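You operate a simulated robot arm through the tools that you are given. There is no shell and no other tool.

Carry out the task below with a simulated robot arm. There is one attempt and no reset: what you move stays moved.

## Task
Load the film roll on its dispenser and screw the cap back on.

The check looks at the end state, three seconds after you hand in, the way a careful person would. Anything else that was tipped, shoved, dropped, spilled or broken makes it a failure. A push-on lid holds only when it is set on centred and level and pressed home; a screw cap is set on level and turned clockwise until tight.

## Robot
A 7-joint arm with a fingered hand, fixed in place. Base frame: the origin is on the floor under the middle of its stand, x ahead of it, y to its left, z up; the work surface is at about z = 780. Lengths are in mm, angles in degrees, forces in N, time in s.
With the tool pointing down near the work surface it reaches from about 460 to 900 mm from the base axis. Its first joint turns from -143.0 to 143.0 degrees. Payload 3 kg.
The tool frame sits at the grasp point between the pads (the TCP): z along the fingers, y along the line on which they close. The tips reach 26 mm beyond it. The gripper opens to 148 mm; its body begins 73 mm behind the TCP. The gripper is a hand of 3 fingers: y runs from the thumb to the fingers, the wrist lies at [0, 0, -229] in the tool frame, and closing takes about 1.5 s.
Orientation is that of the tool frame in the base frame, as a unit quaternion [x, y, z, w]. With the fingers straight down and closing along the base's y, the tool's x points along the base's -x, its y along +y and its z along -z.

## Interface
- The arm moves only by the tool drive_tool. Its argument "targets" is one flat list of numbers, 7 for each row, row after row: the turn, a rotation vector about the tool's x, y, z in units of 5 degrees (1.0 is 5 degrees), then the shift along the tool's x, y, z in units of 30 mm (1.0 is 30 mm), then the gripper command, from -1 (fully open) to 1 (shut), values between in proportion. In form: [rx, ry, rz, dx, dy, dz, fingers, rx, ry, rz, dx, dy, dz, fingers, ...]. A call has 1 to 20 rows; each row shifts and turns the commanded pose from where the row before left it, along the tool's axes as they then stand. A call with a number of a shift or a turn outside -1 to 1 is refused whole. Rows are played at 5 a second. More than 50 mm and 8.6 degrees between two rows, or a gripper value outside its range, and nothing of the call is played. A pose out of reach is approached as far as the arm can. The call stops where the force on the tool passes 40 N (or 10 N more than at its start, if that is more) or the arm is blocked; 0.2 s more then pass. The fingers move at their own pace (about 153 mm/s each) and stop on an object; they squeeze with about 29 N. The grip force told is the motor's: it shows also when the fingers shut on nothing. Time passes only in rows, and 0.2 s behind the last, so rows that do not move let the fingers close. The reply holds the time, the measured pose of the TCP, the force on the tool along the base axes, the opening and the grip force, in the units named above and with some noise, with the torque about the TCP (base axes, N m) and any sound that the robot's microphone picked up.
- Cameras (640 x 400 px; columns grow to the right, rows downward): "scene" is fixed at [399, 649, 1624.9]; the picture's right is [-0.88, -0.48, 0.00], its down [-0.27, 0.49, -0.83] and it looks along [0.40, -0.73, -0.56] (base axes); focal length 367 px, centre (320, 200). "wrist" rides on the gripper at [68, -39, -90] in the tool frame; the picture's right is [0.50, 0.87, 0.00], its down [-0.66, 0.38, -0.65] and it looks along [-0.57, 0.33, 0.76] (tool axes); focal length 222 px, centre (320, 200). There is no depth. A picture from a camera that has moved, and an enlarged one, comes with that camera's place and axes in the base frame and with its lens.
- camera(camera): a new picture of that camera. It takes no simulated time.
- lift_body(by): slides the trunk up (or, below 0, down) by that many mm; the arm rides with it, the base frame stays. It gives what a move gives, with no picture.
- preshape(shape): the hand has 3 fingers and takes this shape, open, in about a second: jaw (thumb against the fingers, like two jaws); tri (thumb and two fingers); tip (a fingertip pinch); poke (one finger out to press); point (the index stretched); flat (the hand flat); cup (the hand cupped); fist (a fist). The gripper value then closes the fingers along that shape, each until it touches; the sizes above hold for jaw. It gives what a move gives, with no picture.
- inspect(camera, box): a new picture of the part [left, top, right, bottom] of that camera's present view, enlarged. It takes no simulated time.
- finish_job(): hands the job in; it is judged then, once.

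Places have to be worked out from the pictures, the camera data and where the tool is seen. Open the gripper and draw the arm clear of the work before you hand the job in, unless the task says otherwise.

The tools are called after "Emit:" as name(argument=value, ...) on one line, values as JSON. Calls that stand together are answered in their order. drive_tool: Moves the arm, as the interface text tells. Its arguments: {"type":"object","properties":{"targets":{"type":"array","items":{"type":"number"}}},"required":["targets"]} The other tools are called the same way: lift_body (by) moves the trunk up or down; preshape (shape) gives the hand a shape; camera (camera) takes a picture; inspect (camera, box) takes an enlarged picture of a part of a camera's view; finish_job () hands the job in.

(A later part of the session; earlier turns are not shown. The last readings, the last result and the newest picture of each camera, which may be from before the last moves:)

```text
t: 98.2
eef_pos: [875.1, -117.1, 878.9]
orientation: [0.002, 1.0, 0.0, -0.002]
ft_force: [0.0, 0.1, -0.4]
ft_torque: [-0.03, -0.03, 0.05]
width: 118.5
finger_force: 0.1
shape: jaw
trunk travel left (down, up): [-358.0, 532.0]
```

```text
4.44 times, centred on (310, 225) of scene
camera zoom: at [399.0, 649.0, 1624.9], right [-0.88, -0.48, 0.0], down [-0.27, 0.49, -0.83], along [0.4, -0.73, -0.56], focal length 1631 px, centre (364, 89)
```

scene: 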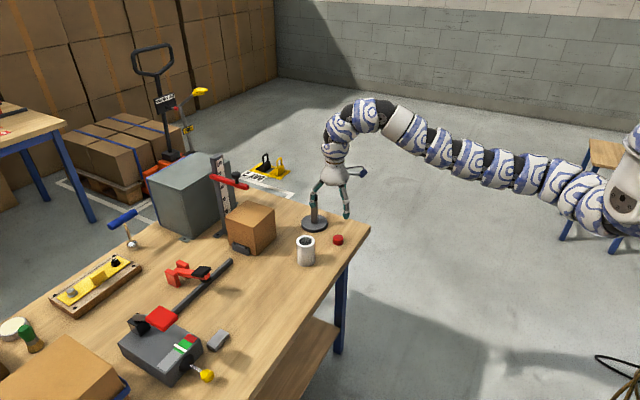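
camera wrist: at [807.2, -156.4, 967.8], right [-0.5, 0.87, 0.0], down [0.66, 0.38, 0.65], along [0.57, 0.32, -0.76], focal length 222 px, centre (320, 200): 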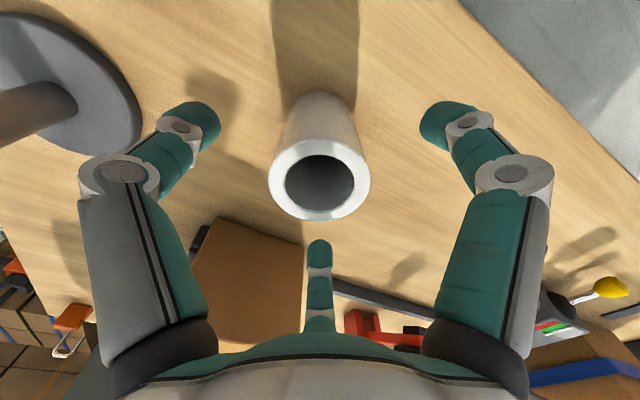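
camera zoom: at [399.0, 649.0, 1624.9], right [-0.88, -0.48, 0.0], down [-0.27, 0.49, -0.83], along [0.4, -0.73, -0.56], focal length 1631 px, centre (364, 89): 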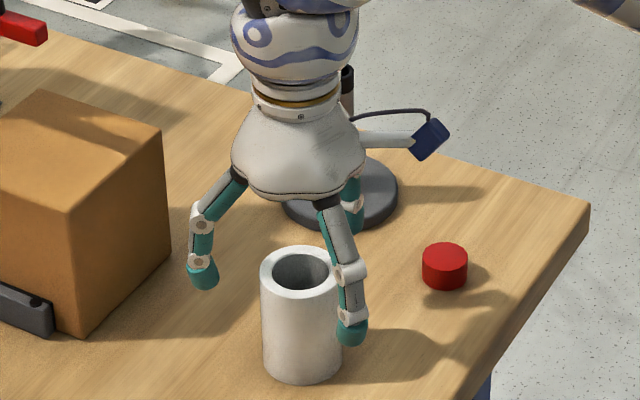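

The fingers straddle the roll evenly. I lower another 33 mm to TCP z≈846, and then close on it gently in steps.

Emit:
lift_body(by=-33)

Emit:
drive_tool(targets=[0, -0.04, 0, 0, 0, 0, -0.3, 0, 0, 0, 0, 0, 0, 0, 0, 0, 0, 0, 0, 0, 0.08, 0, 0, 0, 0, 0, 0, 0.08])

Emit:
inspect(camera="wrist", box=[180, 60, 460, 270])

Emit:
inspect(camera="scene", box=[260, 180, 360, 270])

```text
t: 98.9
eef_pos: [875.9, -117.1, 843.7]
orientation: [0.002, 1.0, 0.0, -0.002]
ft_force: [-0.1, 0.4, -0.6]
ft_torque: [0.01, 0.0, -0.01]
width: 118.5
finger_force: 0.1
shape: jaw
trunk travel left (down, up): [-325.0, 565.0]
```

```text
t: 99.9
eef_pos: [875.3, -117.0, 845.1]
orientation: [0.001, 1.0, 0.0, 0.0]
ft_force: [0.5, -0.1, -0.2]
ft_torque: [-0.02, -0.04, 0.0]
width: 68.6
finger_force: 0.1
shape: jaw
trunk travel left (down, up): [-325.0, 565.0]
```

```text
1.90 times, centred on (320, 165) of wrist
camera zoom: at [807.0, -156.3, 934.4], right [-0.5, 0.87, 0.0], down [0.66, 0.38, 0.65], along [0.57, 0.32, -0.76], focal length 423 px, centre (320, 267)
```

zoom: 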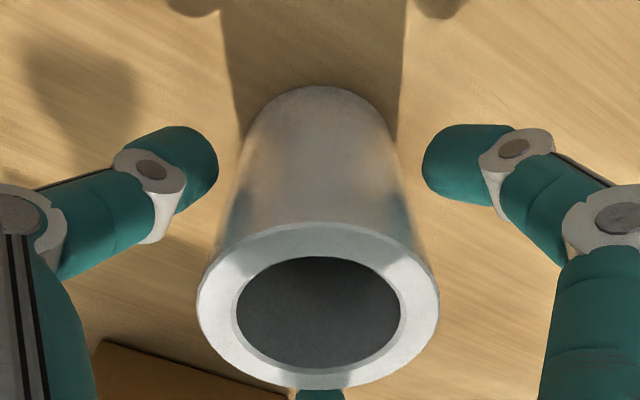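

```text
4.44 times, centred on (310, 225) of scene
camera zoom: at [399.0, 649.0, 1624.9], right [-0.88, -0.48, 0.0], down [-0.27, 0.49, -0.83], along [0.4, -0.73, -0.56], focal length 1631 px, centre (364, 89)
```

zoom: 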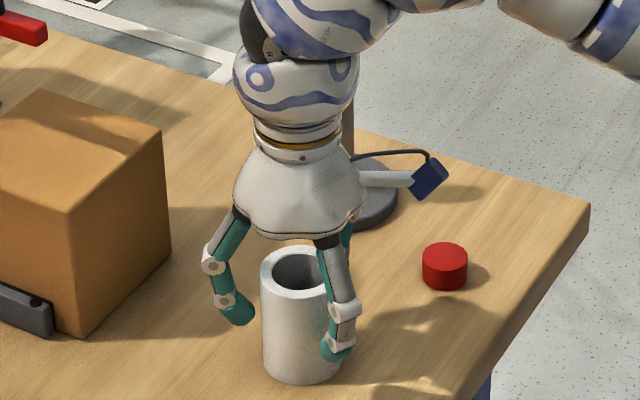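

The tips are at about the roll's mid-height. I close to grip it.

Emit:
drive_tool(targets=[0, 0, 0, 0, 0, 0, 0.15, 0, 0, 0, 0, 0, 0, 0.25, 0, 0, 0, 0, 0, 0, 0.5, 0, 0, 0, 0, 0, 0, 1, 0, 0, 0, 0, 0, 0, 1, 0, 0, 0, 0, 0, 0, 1])

Emit:
inspect(camera="wrist", box=[180, 60, 460, 270])

Emit:
inspect(camera="scene", box=[260, 180, 360, 270])

```text
t: 101.3
eef_pos: [876.6, -116.4, 845.3]
orientation: [0.001, 1.0, 0.0, 0.0]
ft_force: [0.4, -0.3, -0.3]
ft_torque: [0.0, -0.02, -0.02]
width: 52.3
finger_force: 29.2
shape: jaw
trunk travel left (down, up): [-325.0, 565.0]
```

```text
1.90 times, centred on (320, 165) of wrist
camera zoom: at [807.1, -156.3, 934.3], right [-0.5, 0.87, 0.0], down [0.66, 0.38, 0.65], along [0.57, 0.32, -0.76], focal length 423 px, centre (320, 267)
```

zoom: 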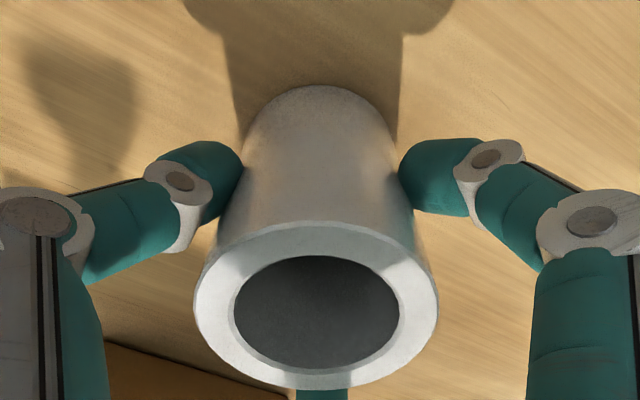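

```text
4.44 times, centred on (310, 225) of scene
camera zoom: at [399.0, 649.0, 1624.9], right [-0.88, -0.48, 0.0], down [-0.27, 0.49, -0.83], along [0.4, -0.73, -0.56], focal length 1631 px, centre (364, 89)
```

zoom: 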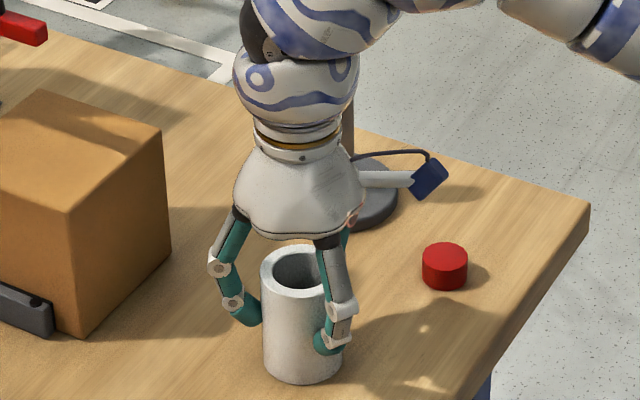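

The roll is held firmly and centred. I lift it with the trunk, first a little, then to carrying height.

Emit:
lift_body(by=25)

Emit:
lift_body(by=170)

Emit:
camera(camera="scene")

Emit:
camera(camera="wrist")

```text
t: 102.0
eef_pos: [876.3, -118.1, 869.3]
orientation: [0.002, 1.0, 0.001, 0.001]
ft_force: [0.2, -0.4, -1.0]
ft_torque: [0.02, 0.03, 0.01]
width: 52.3
finger_force: 29.4
shape: jaw
trunk travel left (down, up): [-350.0, 540.0]
```

```text
t: 104.0
eef_pos: [874.8, -115.6, 1039.7]
orientation: [0.002, 1.0, 0.0, 0.0]
ft_force: [0.7, 0.3, -0.6]
ft_torque: [0.01, 0.04, 0.01]
width: 52.4
finger_force: 29.2
shape: jaw
trunk travel left (down, up): [-520.0, 370.0]
```

```text
taken
```

scene: 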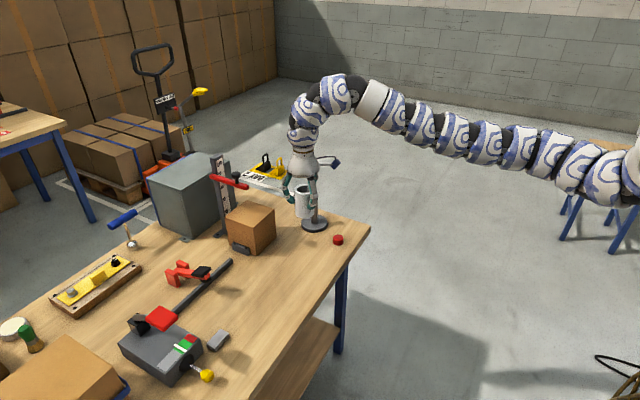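

```text
taken
camera wrist: at [807.2, -156.4, 1129.2], right [-0.5, 0.87, 0.0], down [0.66, 0.38, 0.65], along [0.57, 0.32, -0.76], focal length 222 px, centre (320, 200)
```

wrist: 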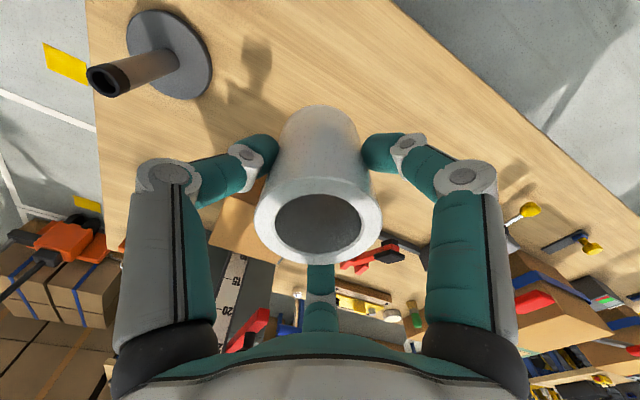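

The roll is lifted cleanly. I carry it toward the post, coming to TCP z≈1000, so the roll's bottom is about 30 mm above the post's top.

Emit:
drive_tool(targets=[0, 0, 0, -0.3, -0.76, 0, 1, 0, 0, 0, -0.3, -0.76, 0, 1, 0, 0, 0, -0.3, -0.76, 0, 1, 0, 0, 0, -0.3, -0.76, 0, 1, 0, 0, 0, -0.3, -0.76, 0.33, 1, 0, 0, 0, -0.3, -0.76, 0.33, 1, 0, 0, 0, -0.3, -0.76, 0.33, 1, 0, 0, 0, -0.3, -0.76, 0.33, 1, 0, 0, 0, 0, 0, 0, 1])

Emit:
camera(camera="scene")

Emit:
camera(camera="wrist")

Emit:
inspect(camera="scene", box=[270, 140, 370, 240])

```text
t: 106.0
eef_pos: [946.9, -298.6, 999.3]
orientation: [0.001, 1.0, 0.0, 0.001]
ft_force: [-0.4, -1.1, -1.4]
ft_torque: [-0.01, 0.0, 0.04]
width: 51.9
finger_force: 29.2
shape: jaw
trunk travel left (down, up): [-520.0, 370.0]
```

```text
taken
```

scene: 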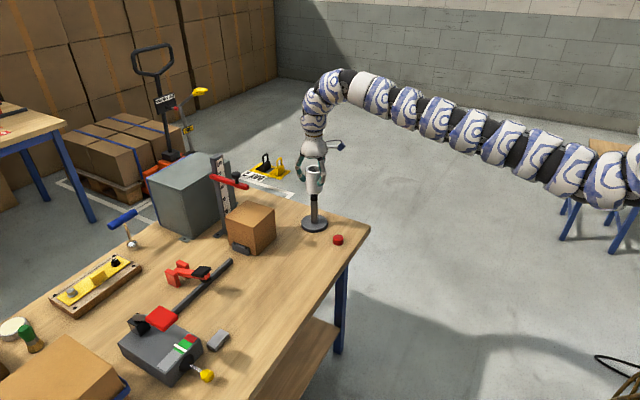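

```text
taken
camera wrist: at [877.9, -338.1, 1089.1], right [-0.5, 0.87, 0.0], down [0.66, 0.38, 0.65], along [0.57, 0.33, -0.76], focal length 222 px, centre (320, 200)
```

wrist: 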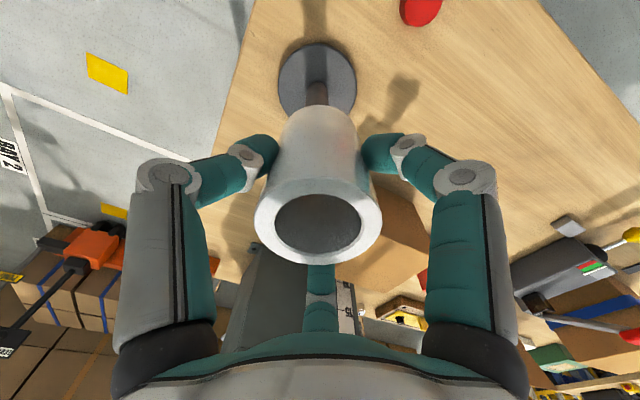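

```text
4.00 times, centred on (320, 190) of scene
camera zoom: at [399.0, 649.0, 1624.9], right [-0.88, -0.48, 0.0], down [-0.27, 0.49, -0.83], along [0.4, -0.73, -0.56], focal length 1468 px, centre (320, 240)
```

zoom: 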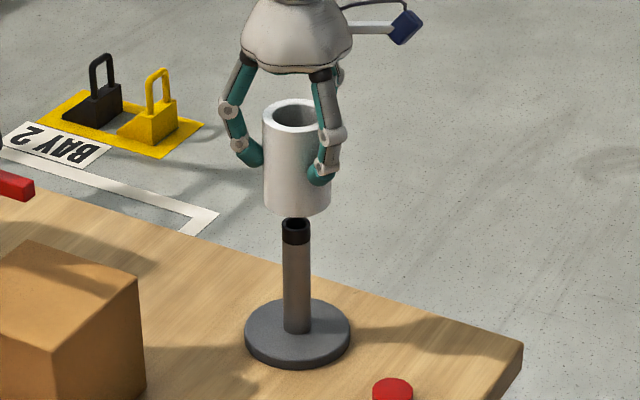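

Both views show the roll in line with the post. I zoom in to check the alignment more closely before lowering.

Emit:
inspect(camera="scene", box=[290, 155, 340, 235])

Emit:
inspect(camera="wrist", box=[230, 30, 410, 270])

```text
5.00 times, centred on (315, 195) of scene
camera zoom: at [399.0, 649.0, 1624.9], right [-0.88, -0.48, 0.0], down [-0.27, 0.49, -0.83], along [0.4, -0.73, -0.56], focal length 1835 px, centre (345, 225)
```

zoom: 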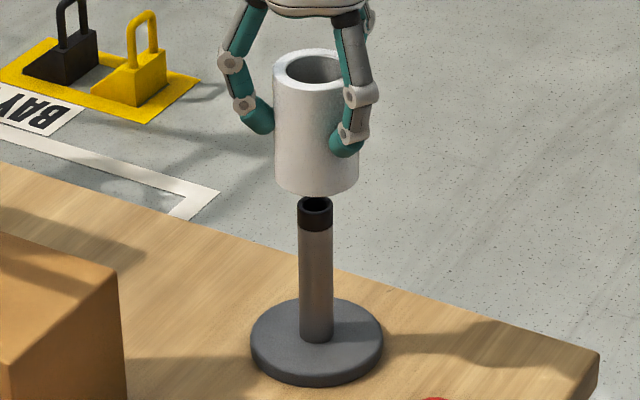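

```text
1.67 times, centred on (320, 150) of wrist
camera zoom: at [877.9, -338.1, 1089.1], right [-0.5, 0.87, 0.0], down [0.66, 0.38, 0.65], along [0.57, 0.33, -0.76], focal length 370 px, centre (320, 283)
```

zoom: 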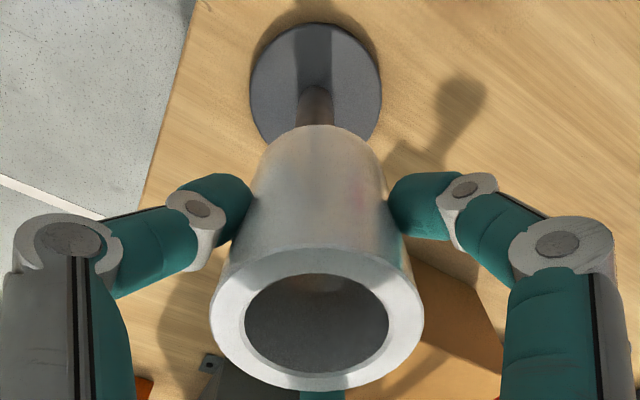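

The roll is aligned with the post within about 2 mm (clearance is ±7 mm). I lower with the trunk until the roll just starts over the post, then check.

Emit:
lift_body(by=-40)

Emit:
inspect(camera="scene", box=[280, 150, 350, 240])

Emit:
inspect(camera="wrist", box=[230, 30, 410, 270])

```text
t: 106.8
eef_pos: [945.9, -299.3, 959.5]
orientation: [0.002, 1.0, 0.0, 0.001]
ft_force: [0.3, 0.4, -1.2]
ft_torque: [0.02, 0.01, -0.01]
width: 52.1
finger_force: 29.1
shape: jaw
trunk travel left (down, up): [-480.0, 410.0]
```

```text
4.44 times, centred on (315, 195) of scene
camera zoom: at [399.0, 649.0, 1624.9], right [-0.88, -0.48, 0.0], down [-0.27, 0.49, -0.83], along [0.4, -0.73, -0.56], focal length 1631 px, centre (342, 222)
```

zoom: 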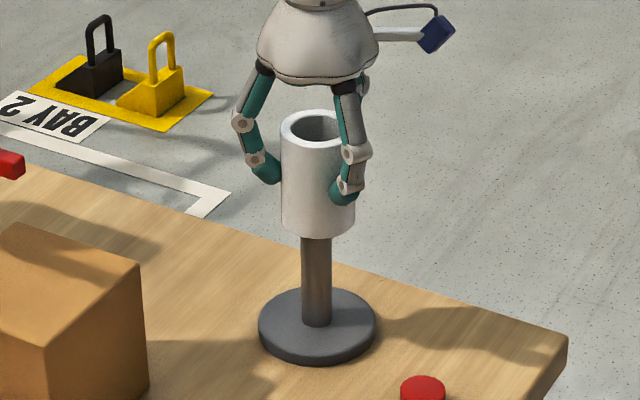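

```text
1.67 times, centred on (320, 150) of wrist
camera zoom: at [877.5, -338.7, 1049.4], right [-0.5, 0.87, 0.0], down [0.66, 0.38, 0.65], along [0.57, 0.32, -0.76], focal length 370 px, centre (320, 283)
```

zoom: 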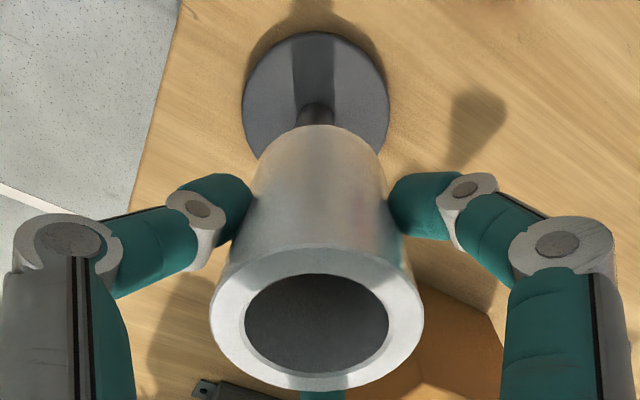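

No contact force; the post is inside the roll. I continue lowering.

Emit:
lift_body(by=-60)

Emit:
lift_body(by=-30)

Emit:
inspect(camera="scene", box=[280, 150, 350, 240])

Emit:
inspect(camera="wrist", box=[230, 30, 410, 270])

```text
t: 107.8
eef_pos: [946.0, -299.2, 900.4]
orientation: [0.001, 1.0, 0.0, 0.0]
ft_force: [0.6, -0.3, -2.0]
ft_torque: [-0.01, -0.01, -0.01]
width: 52.2
finger_force: 29.1
shape: jaw
trunk travel left (down, up): [-420.0, 470.0]
```

```text
t: 108.5
eef_pos: [945.9, -299.7, 869.8]
orientation: [0.002, 1.0, 0.001, 0.001]
ft_force: [-0.7, -0.5, -1.4]
ft_torque: [0.02, 0.02, -0.01]
width: 52.1
finger_force: 28.9
shape: jaw
trunk travel left (down, up): [-390.0, 500.0]
```

```text
4.44 times, centred on (315, 195) of scene
camera zoom: at [399.0, 649.0, 1624.9], right [-0.88, -0.48, 0.0], down [-0.27, 0.49, -0.83], along [0.4, -0.73, -0.56], focal length 1631 px, centre (342, 222)
```

zoom: 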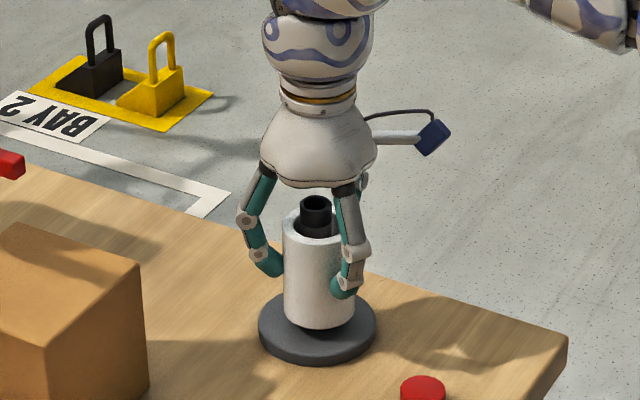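

```text
1.67 times, centred on (320, 150) of wrist
camera zoom: at [877.5, -338.7, 959.4], right [-0.5, 0.87, 0.0], down [0.66, 0.38, 0.65], along [0.57, 0.32, -0.76], focal length 370 px, centre (320, 283)
```

zoom: 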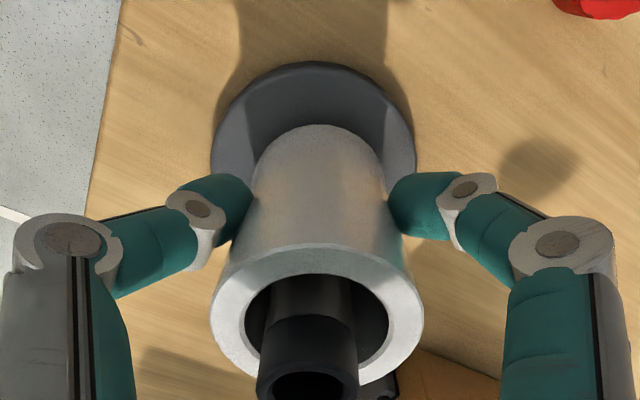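

The post passes cleanly through the hole. I lower the last ~12 mm in small steps until the roll rests on the base.

Emit:
lift_body(by=-8)

Emit:
lift_body(by=-3)

Emit:
lift_body(by=-2)

```text
t: 109.1
eef_pos: [947.1, -298.6, 862.4]
orientation: [0.002, 1.0, 0.0, 0.001]
ft_force: [0.1, 0.0, -1.1]
ft_torque: [-0.01, 0.04, -0.03]
width: 52.4
finger_force: 28.7
shape: jaw
trunk travel left (down, up): [-382.0, 508.0]
```

```text
t: 109.6
eef_pos: [946.0, -300.1, 859.3]
orientation: [0.002, 1.0, 0.0, 0.0]
ft_force: [-0.1, 0.1, -0.7]
ft_torque: [0.0, 0.01, 0.03]
width: 52.2
finger_force: 29.5
shape: jaw
trunk travel left (down, up): [-379.0, 511.0]
```

```text
t: 110.2
eef_pos: [946.4, -299.1, 857.5]
orientation: [0.002, 1.0, 0.0, 0.001]
ft_force: [0.1, 0.2, 2.0]
ft_torque: [-0.04, -0.01, 0.01]
width: 52.2
finger_force: 29.4
shape: jaw
trunk travel left (down, up): [-377.0, 513.0]
```

Contact: the roll now rests on the base. I check and then open slowly.

Emit:
inspect(camera="scene", box=[280, 150, 350, 240])

Emit:
drive_tool(targets=[0, 0, 0, 0, 0, 0, 0.28, 0, 0, 0, 0, 0, 0, 0.2, 0, 0, 0, 0, 0, 0, 0.1, 0, 0, 0, 0, 0, 0, 0, 0, 0, 0, 0, 0, 0, -0.3, 0, 0, 0, 0, 0, 0, -0.6, 0, 0, 0, 0, 0, 0, -0.6])

Emit:
inspect(camera="scene", box=[280, 150, 350, 240])

Emit:
camera(camera="wrist")

```text
4.44 times, centred on (315, 195) of scene
camera zoom: at [399.0, 649.0, 1624.9], right [-0.88, -0.48, 0.0], down [-0.27, 0.49, -0.83], along [0.4, -0.73, -0.56], focal length 1631 px, centre (342, 222)
```

zoom: 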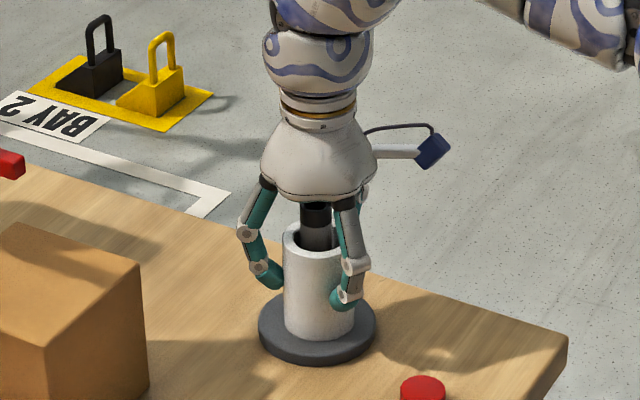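

```text
t: 111.8
eef_pos: [945.4, -299.0, 856.5]
orientation: [0.002, 1.0, 0.0, 0.001]
ft_force: [0.0, 0.4, 0.1]
ft_torque: [0.01, -0.03, -0.01]
width: 118.0
finger_force: 0.0
shape: jaw
trunk travel left (down, up): [-377.0, 513.0]
```

```text
4.44 times, centred on (315, 195) of scene
camera zoom: at [399.0, 649.0, 1624.9], right [-0.88, -0.48, 0.0], down [-0.27, 0.49, -0.83], along [0.4, -0.73, -0.56], focal length 1631 px, centre (342, 222)
```

zoom: 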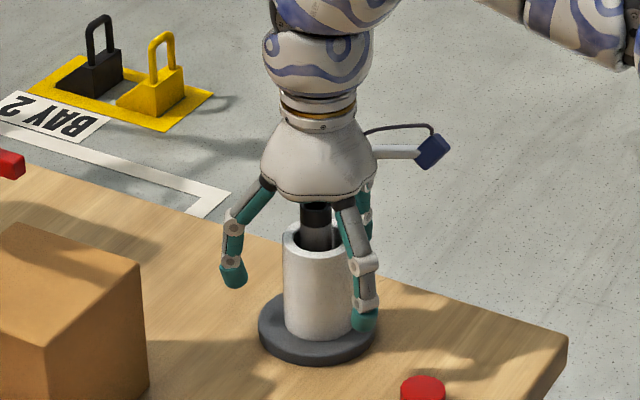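

```text
taken
camera wrist: at [877.5, -338.8, 946.3], right [-0.5, 0.87, 0.0], down [0.66, 0.38, 0.65], along [0.57, 0.32, -0.76], focal length 222 px, centre (320, 200)
```

wrist: 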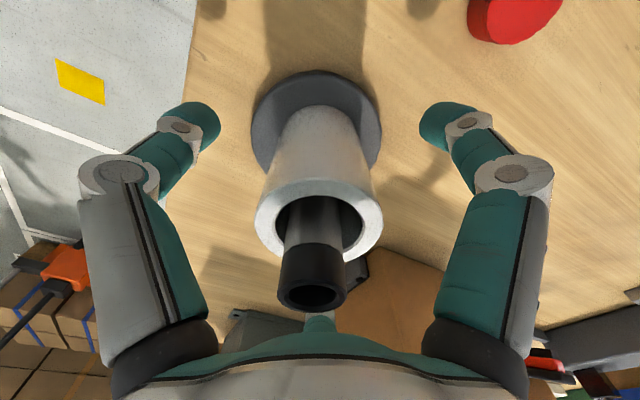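

The roll stands on the base around the post, and it stayed put when released. I raise the open hand clear of the post with the trunk.

Emit:
lift_body(by=140)

Emit:
camera(camera="scene")

Emit:
camera(camera="wrist")

Emit:
inspect(camera="scene", box=[280, 170, 360, 250])

```text
t: 113.4
eef_pos: [946.5, -300.1, 997.0]
orientation: [0.002, 1.0, -0.001, -0.001]
ft_force: [-0.9, -0.1, 0.3]
ft_torque: [0.02, -0.04, 0.02]
width: 118.2
finger_force: 0.0
shape: jaw
trunk travel left (down, up): [-517.0, 373.0]
```

```text
taken
```

scene: 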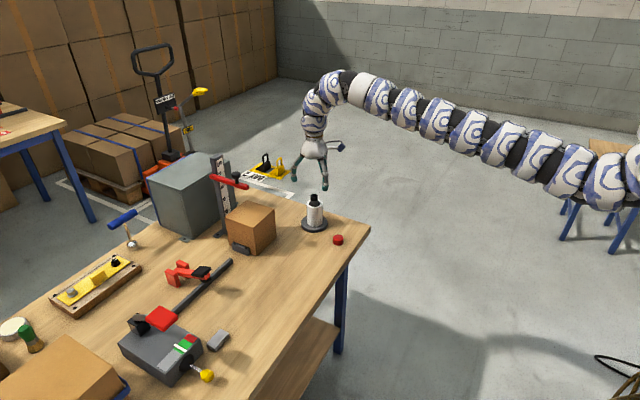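

```text
taken
camera wrist: at [877.6, -338.9, 1086.1], right [-0.5, 0.87, 0.0], down [0.66, 0.38, 0.65], along [0.57, 0.32, -0.76], focal length 222 px, centre (320, 200)
```

wrist: 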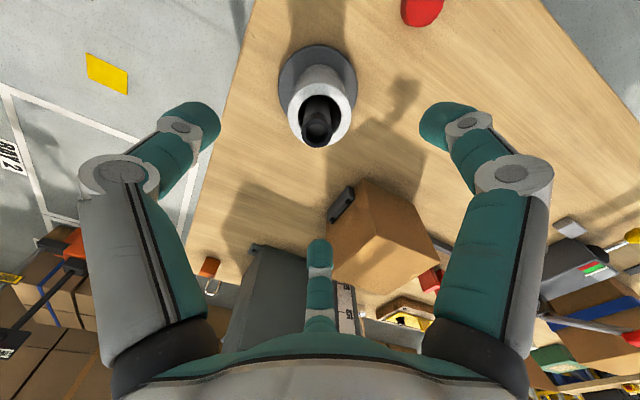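

```text
5.00 times, centred on (320, 210) of scene
camera zoom: at [399.0, 649.0, 1624.9], right [-0.88, -0.48, 0.0], down [-0.27, 0.49, -0.83], along [0.4, -0.73, -0.56], focal length 1835 px, centre (320, 150)
```

zoom: 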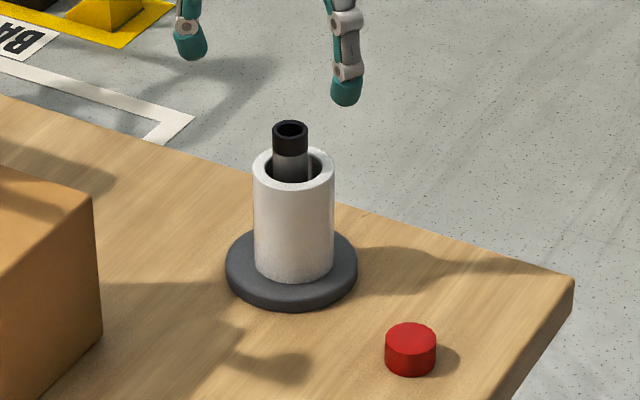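

The roll is loaded properly. Now to the cap at about (819, -251): I move inward, raising the arm relative to the trunk to test whether smaller radii are reachable that way.

Emit:
drive_tool(targets=[0, 0, 0, 0.7, 0.27, -0.3, -0.6, 0, 0, 0, 0.7, 0.27, -0.5, -0.6, 0, 0, 0, 0.7, 0.27, -0.5, -0.6, 0, 0, 0, 0.7, 0.27, -0.5, -0.6, 0, 0, 0, 0.7, 0.27, -0.5, -0.6, 0, 0, 0, 0.7, 0.27, -0.5, -0.6, 0, 0, 0, 0, 0, 0, -0.6])

```text
t: 115.0
eef_pos: [825.7, -253.9, 1075.4]
orientation: [0.002, 1.0, 0.0, 0.001]
ft_force: [-0.9, -0.6, 0.0]
ft_torque: [-0.01, 0.01, -0.01]
width: 118.2
finger_force: 0.1
shape: jaw
out of reach, approached as far as the arm can: row 6
trunk travel left (down, up): [-517.0, 373.0]
```

The limit is still about 864 mm. I try a bit higher relative to the trunk.

Emit:
drive_tool(targets=[0, 0, 0, 0, 0, -0.8, -0.6, 0, 0, 0, 0, 0, -0.8, -0.6, 0, 0, 0, 0.25, 0.1, 0, -0.6, 0, 0, 0, 0, 0, 0, -0.6])

```text
t: 116.0
eef_pos: [819.9, -250.6, 1124.0]
orientation: [0.003, 1.0, 0.0, 0.0]
ft_force: [-0.8, -0.3, 0.6]
ft_torque: [0.02, 0.0, 0.03]
width: 118.1
finger_force: 0.0
shape: jaw
trunk travel left (down, up): [-517.0, 373.0]
```

That works: (820, -251) reached with the arm higher. Now I turn the open hand counter-clockwise about 65° for the longest later tightening stroke.

Emit:
drive_tool(targets=[0, 0, -1, 0, 0, 0, -0.6, 0, 0, -1, 0, 0, 0, -0.6, 0, 0, -1, 0, 0, 0, -0.6, 0, 0, -1, 0, 0, 0, -0.6, 0, 0, -1, 0, 0, 0, -0.6, 0, 0, -1, 0, 0, 0, -0.6, 0, 0, -1, 0, 0, 0, -0.6, 0, 0, -1, 0, 0, 0, -0.6, 0, 0, -1, 0, 0, 0, -0.6, 0, 0, -1, 0, 0, 0, -0.6, 0, 0, -1, 0, 0, 0, -0.6, 0, 0, -1, 0, 0, 0, -0.6, 0, 0, 0, 0, 0, 0, -0.6])

Emit:
camera(camera="wrist")

```text
t: 118.8
eef_pos: [819.5, -249.4, 1123.6]
orientation: [-0.499, 0.867, 0.0, 0.001]
ft_force: [-0.5, 0.0, -0.4]
ft_torque: [0.0, 0.01, 0.01]
width: 118.2
finger_force: 0.0
shape: jaw
trunk travel left (down, up): [-517.0, 373.0]
```

```text
taken
camera wrist: at [818.4, -328.4, 1213.1], right [-1.0, 0.0, 0.0], down [0.0, 0.76, 0.65], along [0.0, 0.65, -0.76], focal length 222 px, centre (320, 200)
```

wrist: 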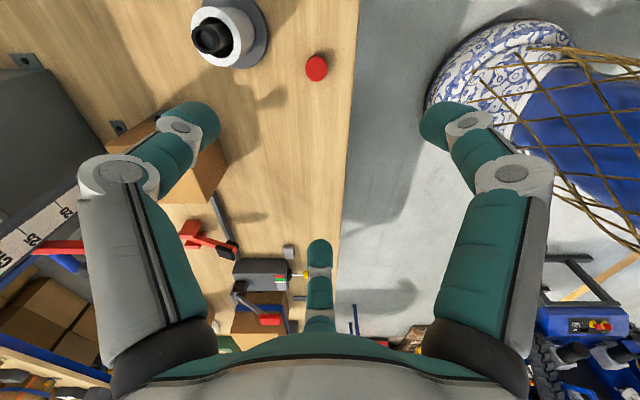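

The cap lies near (822, -252) in this view. I lower the trunk to get a closer look and narrow the fingers a bit.

Emit:
lift_body(by=-220)

Emit:
drive_tool(targets=[0, 0, 0, 0, 0, 0, -0.2, 0, 0, 0, 0, 0, 0, -0.2])

Emit:
camera(camera="wrist")

Emit:
inspect(camera="scene", box=[280, 150, 390, 260])

```text
t: 121.2
eef_pos: [819.6, -248.7, 904.0]
orientation: [-0.498, 0.867, 0.0, 0.0]
ft_force: [0.5, -0.7, 0.0]
ft_torque: [0.01, 0.0, -0.01]
width: 118.0
finger_force: 0.0
shape: jaw
trunk travel left (down, up): [-297.0, 593.0]
```

```text
t: 121.8
eef_pos: [819.7, -248.5, 901.9]
orientation: [-0.498, 0.867, 0.0, 0.0]
ft_force: [-0.4, -0.1, -0.7]
ft_torque: [0.0, -0.03, 0.01]
width: 89.4
finger_force: 0.1
shape: jaw
trunk travel left (down, up): [-297.0, 593.0]
```

```text
taken
camera wrist: at [818.2, -328.3, 993.1], right [-1.0, 0.0, 0.0], down [0.0, 0.76, 0.65], along [0.0, 0.65, -0.76], focal length 222 px, centre (320, 200)
```

wrist: 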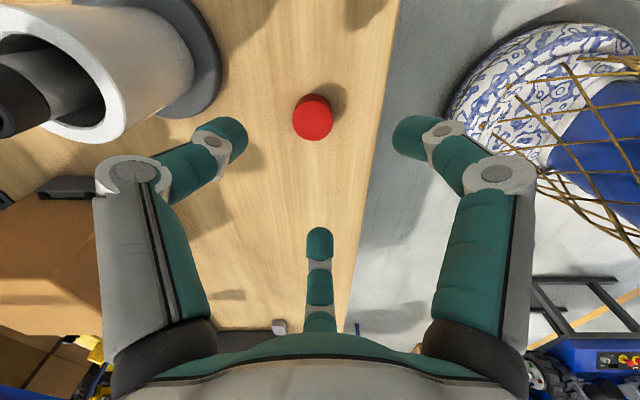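

```text
3.64 times, centred on (335, 205) of scene
camera zoom: at [399.0, 649.0, 1624.9], right [-0.88, -0.48, 0.0], down [-0.27, 0.49, -0.83], along [0.4, -0.73, -0.56], focal length 1335 px, centre (266, 182)
```

zoom: 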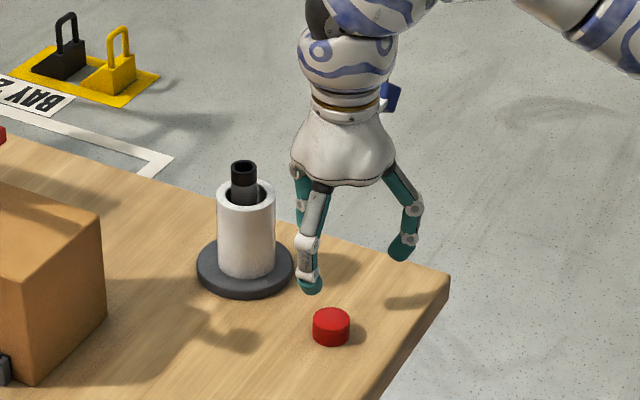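

The cap is about 6 mm further in +x and about 5 mm in -y from the tool axis. I correct that and come down closer to check again.

Emit:
drive_tool(targets=[0, 0, 0, 0.044, -0.257, 0, -0.2, 0, 0, 0, 0, 0, 0, -0.2])

Emit:
lift_body(by=-55)

Emit:
camera(camera="wrist")

Emit:
inspect(camera="scene", box=[300, 180, 370, 250])

```text
t: 122.3
eef_pos: [825.3, -254.7, 903.5]
orientation: [-0.498, 0.867, 0.0, 0.0]
ft_force: [0.1, -0.4, 0.3]
ft_torque: [0.04, 0.01, 0.0]
width: 89.6
finger_force: 0.0
shape: jaw
trunk travel left (down, up): [-297.0, 593.0]
```

```text
t: 123.3
eef_pos: [825.7, -253.2, 848.9]
orientation: [-0.498, 0.867, 0.0, 0.0]
ft_force: [-0.5, 0.5, 0.0]
ft_torque: [-0.03, 0.04, -0.03]
width: 89.6
finger_force: 0.0
shape: jaw
trunk travel left (down, up): [-242.0, 648.0]
```

```text
taken
camera wrist: at [824.5, -333.1, 938.3], right [-1.0, 0.0, 0.0], down [0.0, 0.76, 0.65], along [0.0, 0.65, -0.76], focal length 222 px, centre (320, 200)
```

wrist: 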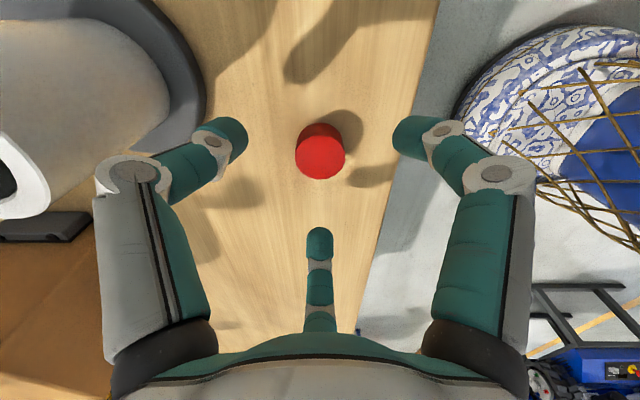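

```text
5.71 times, centred on (335, 215) of scene
camera zoom: at [399.0, 649.0, 1624.9], right [-0.88, -0.48, 0.0], down [-0.27, 0.49, -0.83], along [0.4, -0.73, -0.56], focal length 2097 px, centre (234, 114)
```

zoom: 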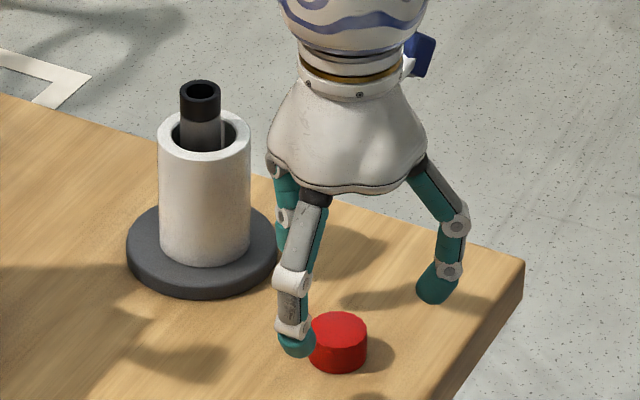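

Aligned in both views. I lower the rest of the way, to about TCP z=811, watching force.

Emit:
lift_body(by=-30)

Emit:
lift_body(by=-8)

Emit:
inspect(camera="wrist", box=[180, 60, 460, 270])

Emit:
inspect(camera="scene", box=[300, 180, 370, 250])

```text
t: 124.1
eef_pos: [825.9, -254.2, 818.9]
orientation: [-0.499, 0.867, -0.001, 0.0]
ft_force: [0.3, 0.2, 0.3]
ft_torque: [0.01, -0.01, -0.02]
width: 89.4
finger_force: 0.1
shape: jaw
trunk travel left (down, up): [-212.0, 678.0]
```

```text
t: 124.6
eef_pos: [826.6, -254.4, 810.4]
orientation: [-0.499, 0.867, 0.0, 0.0]
ft_force: [-0.2, 0.4, -0.5]
ft_torque: [0.0, -0.01, -0.01]
width: 89.3
finger_force: 0.0
shape: jaw
trunk travel left (down, up): [-204.0, 686.0]
```

```text
1.90 times, centred on (320, 165) of wrist
camera zoom: at [824.6, -333.1, 900.3], right [-1.0, 0.0, 0.0], down [0.0, 0.76, 0.65], along [0.0, 0.65, -0.76], focal length 423 px, centre (320, 267)
```

zoom: 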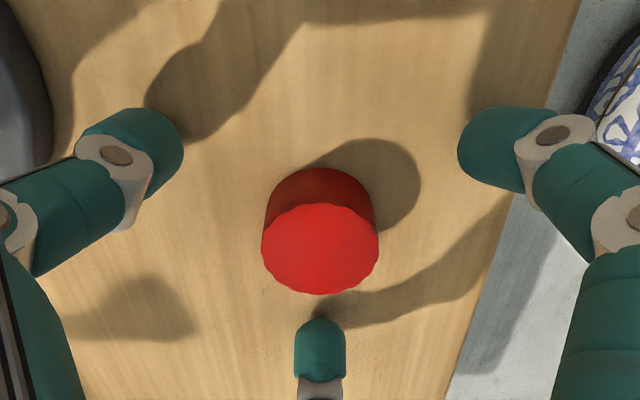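

```text
5.71 times, centred on (335, 215) of scene
camera zoom: at [399.0, 649.0, 1624.9], right [-0.88, -0.48, 0.0], down [-0.27, 0.49, -0.83], along [0.4, -0.73, -0.56], focal length 2097 px, centre (234, 114)
```

zoom: 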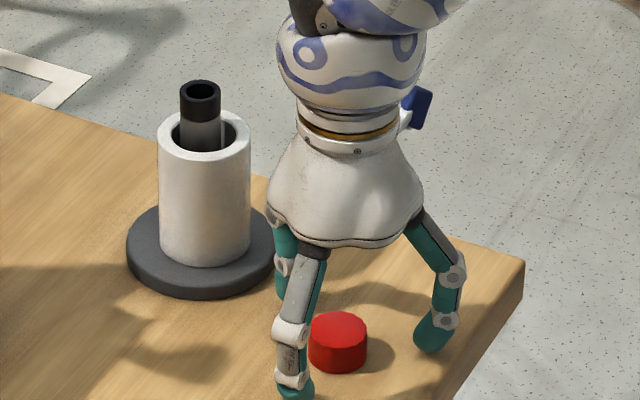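

Well centred at z≈810. I close slowly onto the cap.

Emit:
drive_tool(targets=[0, 0, 0, 0, 0, 0, 0, 0, 0, 0, 0, 0, 0, 0.2, 0, 0, 0, 0, 0, 0, 0.35, 0, 0, 0, 0, 0, 0, 0.45, 0, 0, 0, 0, 0, 0, 0.45])

Emit:
inspect(camera="wrist", box=[180, 60, 460, 270])

```text
t: 125.8
eef_pos: [826.2, -255.0, 810.6]
orientation: [-0.499, 0.867, 0.001, 0.0]
ft_force: [-0.7, -0.2, 0.4]
ft_torque: [0.0, -0.01, 0.01]
width: 41.1
finger_force: 0.1
shape: jaw
trunk travel left (down, up): [-204.0, 686.0]
```

```text
1.90 times, centred on (320, 165) of wrist
camera zoom: at [824.6, -333.1, 900.3], right [-1.0, 0.0, 0.0], down [0.0, 0.76, 0.65], along [0.0, 0.65, -0.76], focal length 423 px, centre (320, 267)
```

zoom: 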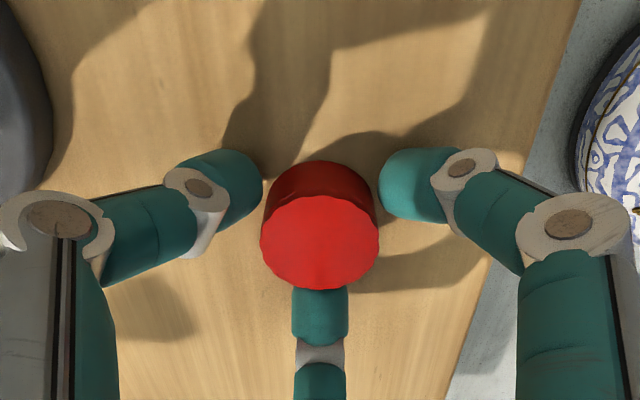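

All three tips are around the cap. I close fully.

Emit:
drive_tool(targets=[0, 0, 0, 0, 0, 0, 0.5, 0, 0, 0, 0, 0, 0, 0.6, 0, 0, 0, 0, 0, 0, 0.8, 0, 0, 0, 0, 0, 0, 1, 0, 0, 0, 0, 0, 0, 1, 0, 0, 0, 0, 0, 0, 1])

Emit:
inspect(camera="wrist", box=[180, 60, 460, 270])

Emit:
inspect(camera="scene", box=[300, 180, 370, 250])

```text
t: 127.2
eef_pos: [825.7, -253.3, 810.4]
orientation: [-0.499, 0.867, -0.001, 0.0]
ft_force: [-0.3, 0.5, -0.2]
ft_torque: [-0.01, 0.01, 0.01]
width: 34.6
finger_force: 29.2
shape: jaw
trunk travel left (down, up): [-204.0, 686.0]
```

```text
1.90 times, centred on (320, 165) of wrist
camera zoom: at [824.6, -333.1, 900.2], right [-1.0, 0.0, 0.0], down [0.0, 0.76, 0.65], along [0.0, 0.65, -0.76], focal length 423 px, centre (320, 267)
```

zoom: 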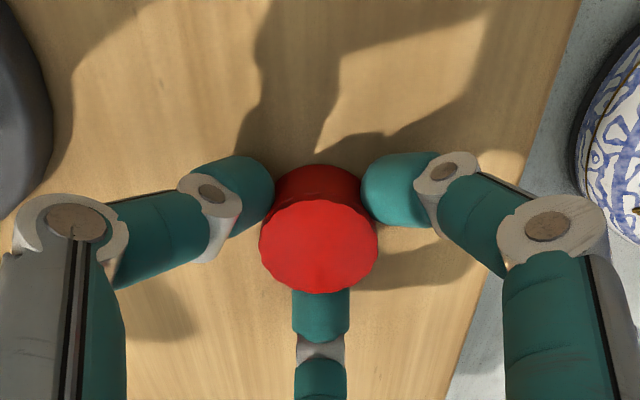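

```text
5.71 times, centred on (335, 215) of scene
camera zoom: at [399.0, 649.0, 1624.9], right [-0.88, -0.48, 0.0], down [-0.27, 0.49, -0.83], along [0.4, -0.73, -0.56], focal length 2097 px, centre (234, 114)
```

zoom: 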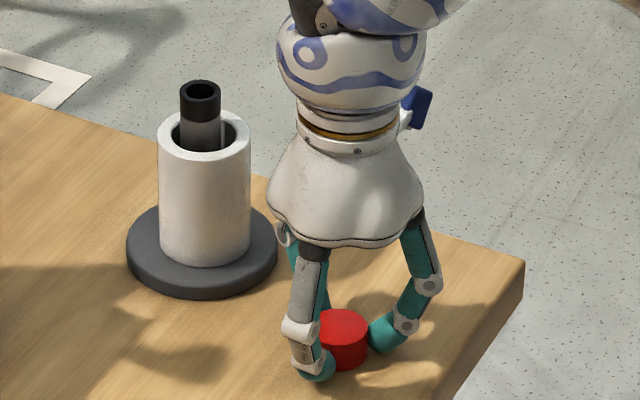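

The cap is held. I lift it with the trunk to travel height.

Emit:
lift_body(by=30)

Emit:
lift_body(by=236)

Emit:
drive_tool(targets=[0, 0, 0, -0.09, -0.5425, 0.3, 1, 0, 0, 0, -0.09, -0.5425, 0.4, 1, 0, 0, 0, -0.09, -0.5425, 0.5, 1, 0, 0, 0, -0.09, -0.5425, 0.5, 1, 0, 0, 0, -0.09, -0.5425, 0.5, 1, 0, 0, 0, -0.09, -0.5425, 0.5, 1, 0, 0, 0, -0.09, -0.5425, 0.5, 1, 0, 0, 0, -0.09, -0.5425, 0.3, 1, 0, 0, 0, 0, 0, 0, 1])

Emit:
camera(camera="scene")

Emit:
camera(camera="wrist")

```text
t: 128.0
eef_pos: [825.2, -253.1, 840.1]
orientation: [-0.498, 0.867, 0.0, 0.0]
ft_force: [-0.1, 0.2, 0.5]
ft_torque: [-0.03, -0.01, -0.02]
width: 34.0
finger_force: 28.7
shape: jaw
trunk travel left (down, up): [-234.0, 656.0]
```

```text
t: 130.4
eef_pos: [825.6, -254.5, 1076.9]
orientation: [-0.498, 0.867, 0.0, 0.001]
ft_force: [-1.1, 0.0, -0.7]
ft_torque: [0.0, -0.01, 0.0]
width: 34.0
finger_force: 29.2
shape: jaw
trunk travel left (down, up): [-470.0, 420.0]
```

```text
t: 132.4
eef_pos: [947.9, -300.1, 972.5]
orientation: [-0.499, 0.867, -0.001, 0.0]
ft_force: [0.6, 1.1, -0.6]
ft_torque: [-0.06, -0.02, -0.01]
width: 33.6
finger_force: 29.2
shape: jaw
trunk travel left (down, up): [-470.0, 420.0]
```

```text
taken
```

scene: 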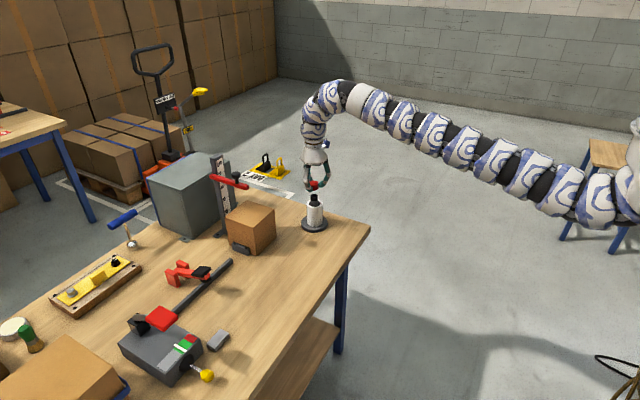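

```text
taken
camera wrist: at [947.4, -378.0, 1061.8], right [-1.0, 0.0, 0.0], down [0.0, 0.76, 0.65], along [0.0, 0.65, -0.76], focal length 222 px, centre (320, 200)
```

wrist: 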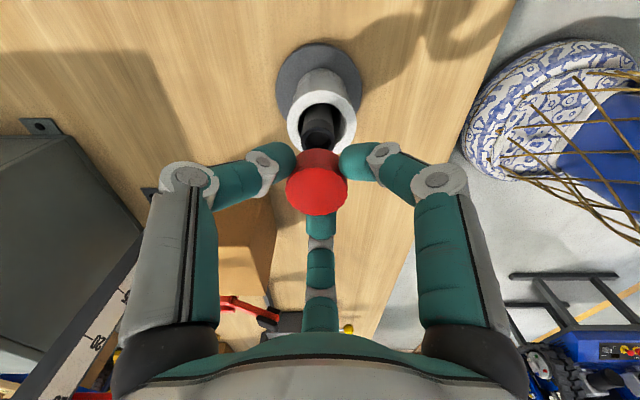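

The cap is above the neck with about 35 mm to spare. I zoom in on both views to align it precisely with the threaded neck.

Emit:
inspect(camera="scene", box=[285, 160, 345, 235])

Emit:
inspect(camera="wrist", box=[240, 60, 400, 220])

```text
5.33 times, centred on (315, 198) of scene
camera zoom: at [399.0, 649.0, 1624.9], right [-0.88, -0.48, 0.0], down [-0.27, 0.49, -0.83], along [0.4, -0.73, -0.56], focal length 1958 px, centre (347, 213)
```

zoom: 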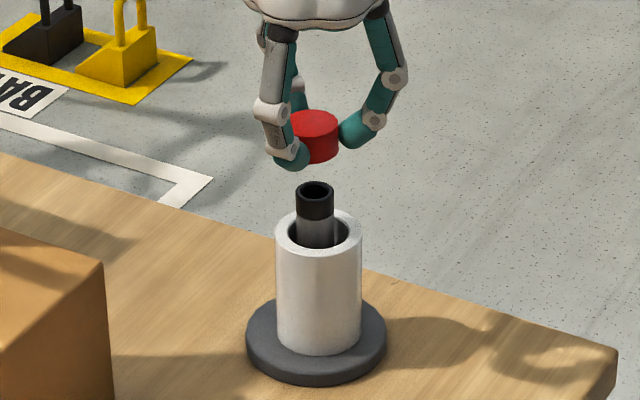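

```text
2.50 times, centred on (320, 140) of wrist
camera zoom: at [947.4, -378.0, 1061.8], right [-1.0, 0.0, 0.0], down [0.0, 0.76, 0.65], along [0.0, 0.65, -0.76], focal length 555 px, centre (320, 350)
```

zoom: 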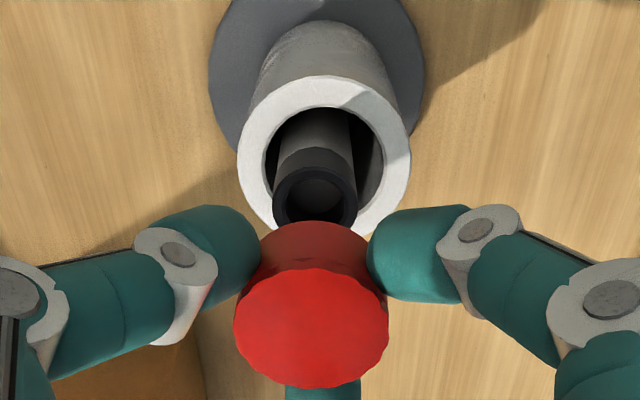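

Cap and neck are aligned to within about 1 mm in both directions. I lower with the trunk in steps until the cap sits on the thread.

Emit:
lift_body(by=-32)

Emit:
lift_body(by=-6)

Emit:
inspect(camera="scene", box=[285, 160, 345, 235])

Emit:
inspect(camera="wrist", box=[240, 60, 400, 220])

```text
t: 133.2
eef_pos: [948.2, -300.9, 941.3]
orientation: [-0.498, 0.867, 0.0, 0.0]
ft_force: [0.6, -0.3, -0.6]
ft_torque: [-0.01, -0.01, 0.01]
width: 33.7
finger_force: 29.0
shape: jaw
trunk travel left (down, up): [-438.0, 452.0]
```

```text
t: 133.8
eef_pos: [948.6, -300.6, 934.1]
orientation: [-0.498, 0.867, 0.0, 0.0]
ft_force: [0.4, 0.1, -0.9]
ft_torque: [0.0, -0.05, 0.02]
width: 33.9
finger_force: 29.2
shape: jaw
trunk travel left (down, up): [-432.0, 458.0]
```

```text
5.33 times, centred on (315, 198) of scene
camera zoom: at [399.0, 649.0, 1624.9], right [-0.88, -0.48, 0.0], down [-0.27, 0.49, -0.83], along [0.4, -0.73, -0.56], focal length 1958 px, centre (347, 213)
```

zoom: 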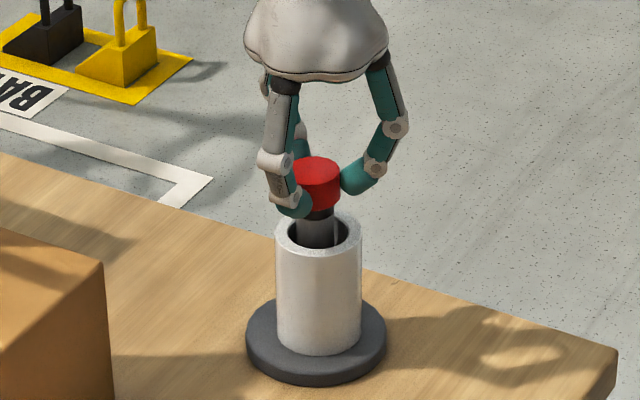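

```text
2.50 times, centred on (320, 140) of wrist
camera zoom: at [946.9, -379.7, 1024.2], right [-1.0, 0.0, 0.0], down [0.0, 0.76, 0.65], along [0.0, 0.65, -0.76], focal length 555 px, centre (320, 350)
```

zoom: 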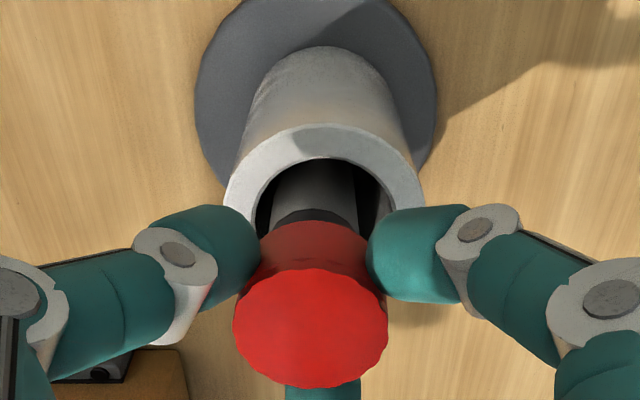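

The neck has entered the cap with no contact force. I continue down in small steps.

Emit:
lift_body(by=-4)

Emit:
lift_body(by=-2)

Emit:
lift_body(by=-2)

```text
t: 134.3
eef_pos: [949.0, -299.4, 930.2]
orientation: [-0.497, 0.868, 0.001, 0.0]
ft_force: [1.4, -0.3, 0.0]
ft_torque: [-0.03, -0.01, 0.02]
width: 34.0
finger_force: 29.4
shape: jaw
trunk travel left (down, up): [-428.0, 462.0]
```

```text
t: 134.8
eef_pos: [947.9, -301.1, 929.1]
orientation: [-0.498, 0.867, 0.0, 0.0]
ft_force: [1.2, -1.6, -0.3]
ft_torque: [-0.01, -0.04, -0.02]
width: 33.7
finger_force: 29.2
shape: jaw
trunk travel left (down, up): [-426.0, 464.0]
```

```text
t: 135.3
eef_pos: [947.5, -301.6, 927.1]
orientation: [-0.498, 0.867, -0.001, 0.001]
ft_force: [1.8, -1.4, 3.7]
ft_torque: [-0.01, -0.03, -0.01]
width: 34.0
finger_force: 29.0
shape: jaw
trunk travel left (down, up): [-424.0, 466.0]
```

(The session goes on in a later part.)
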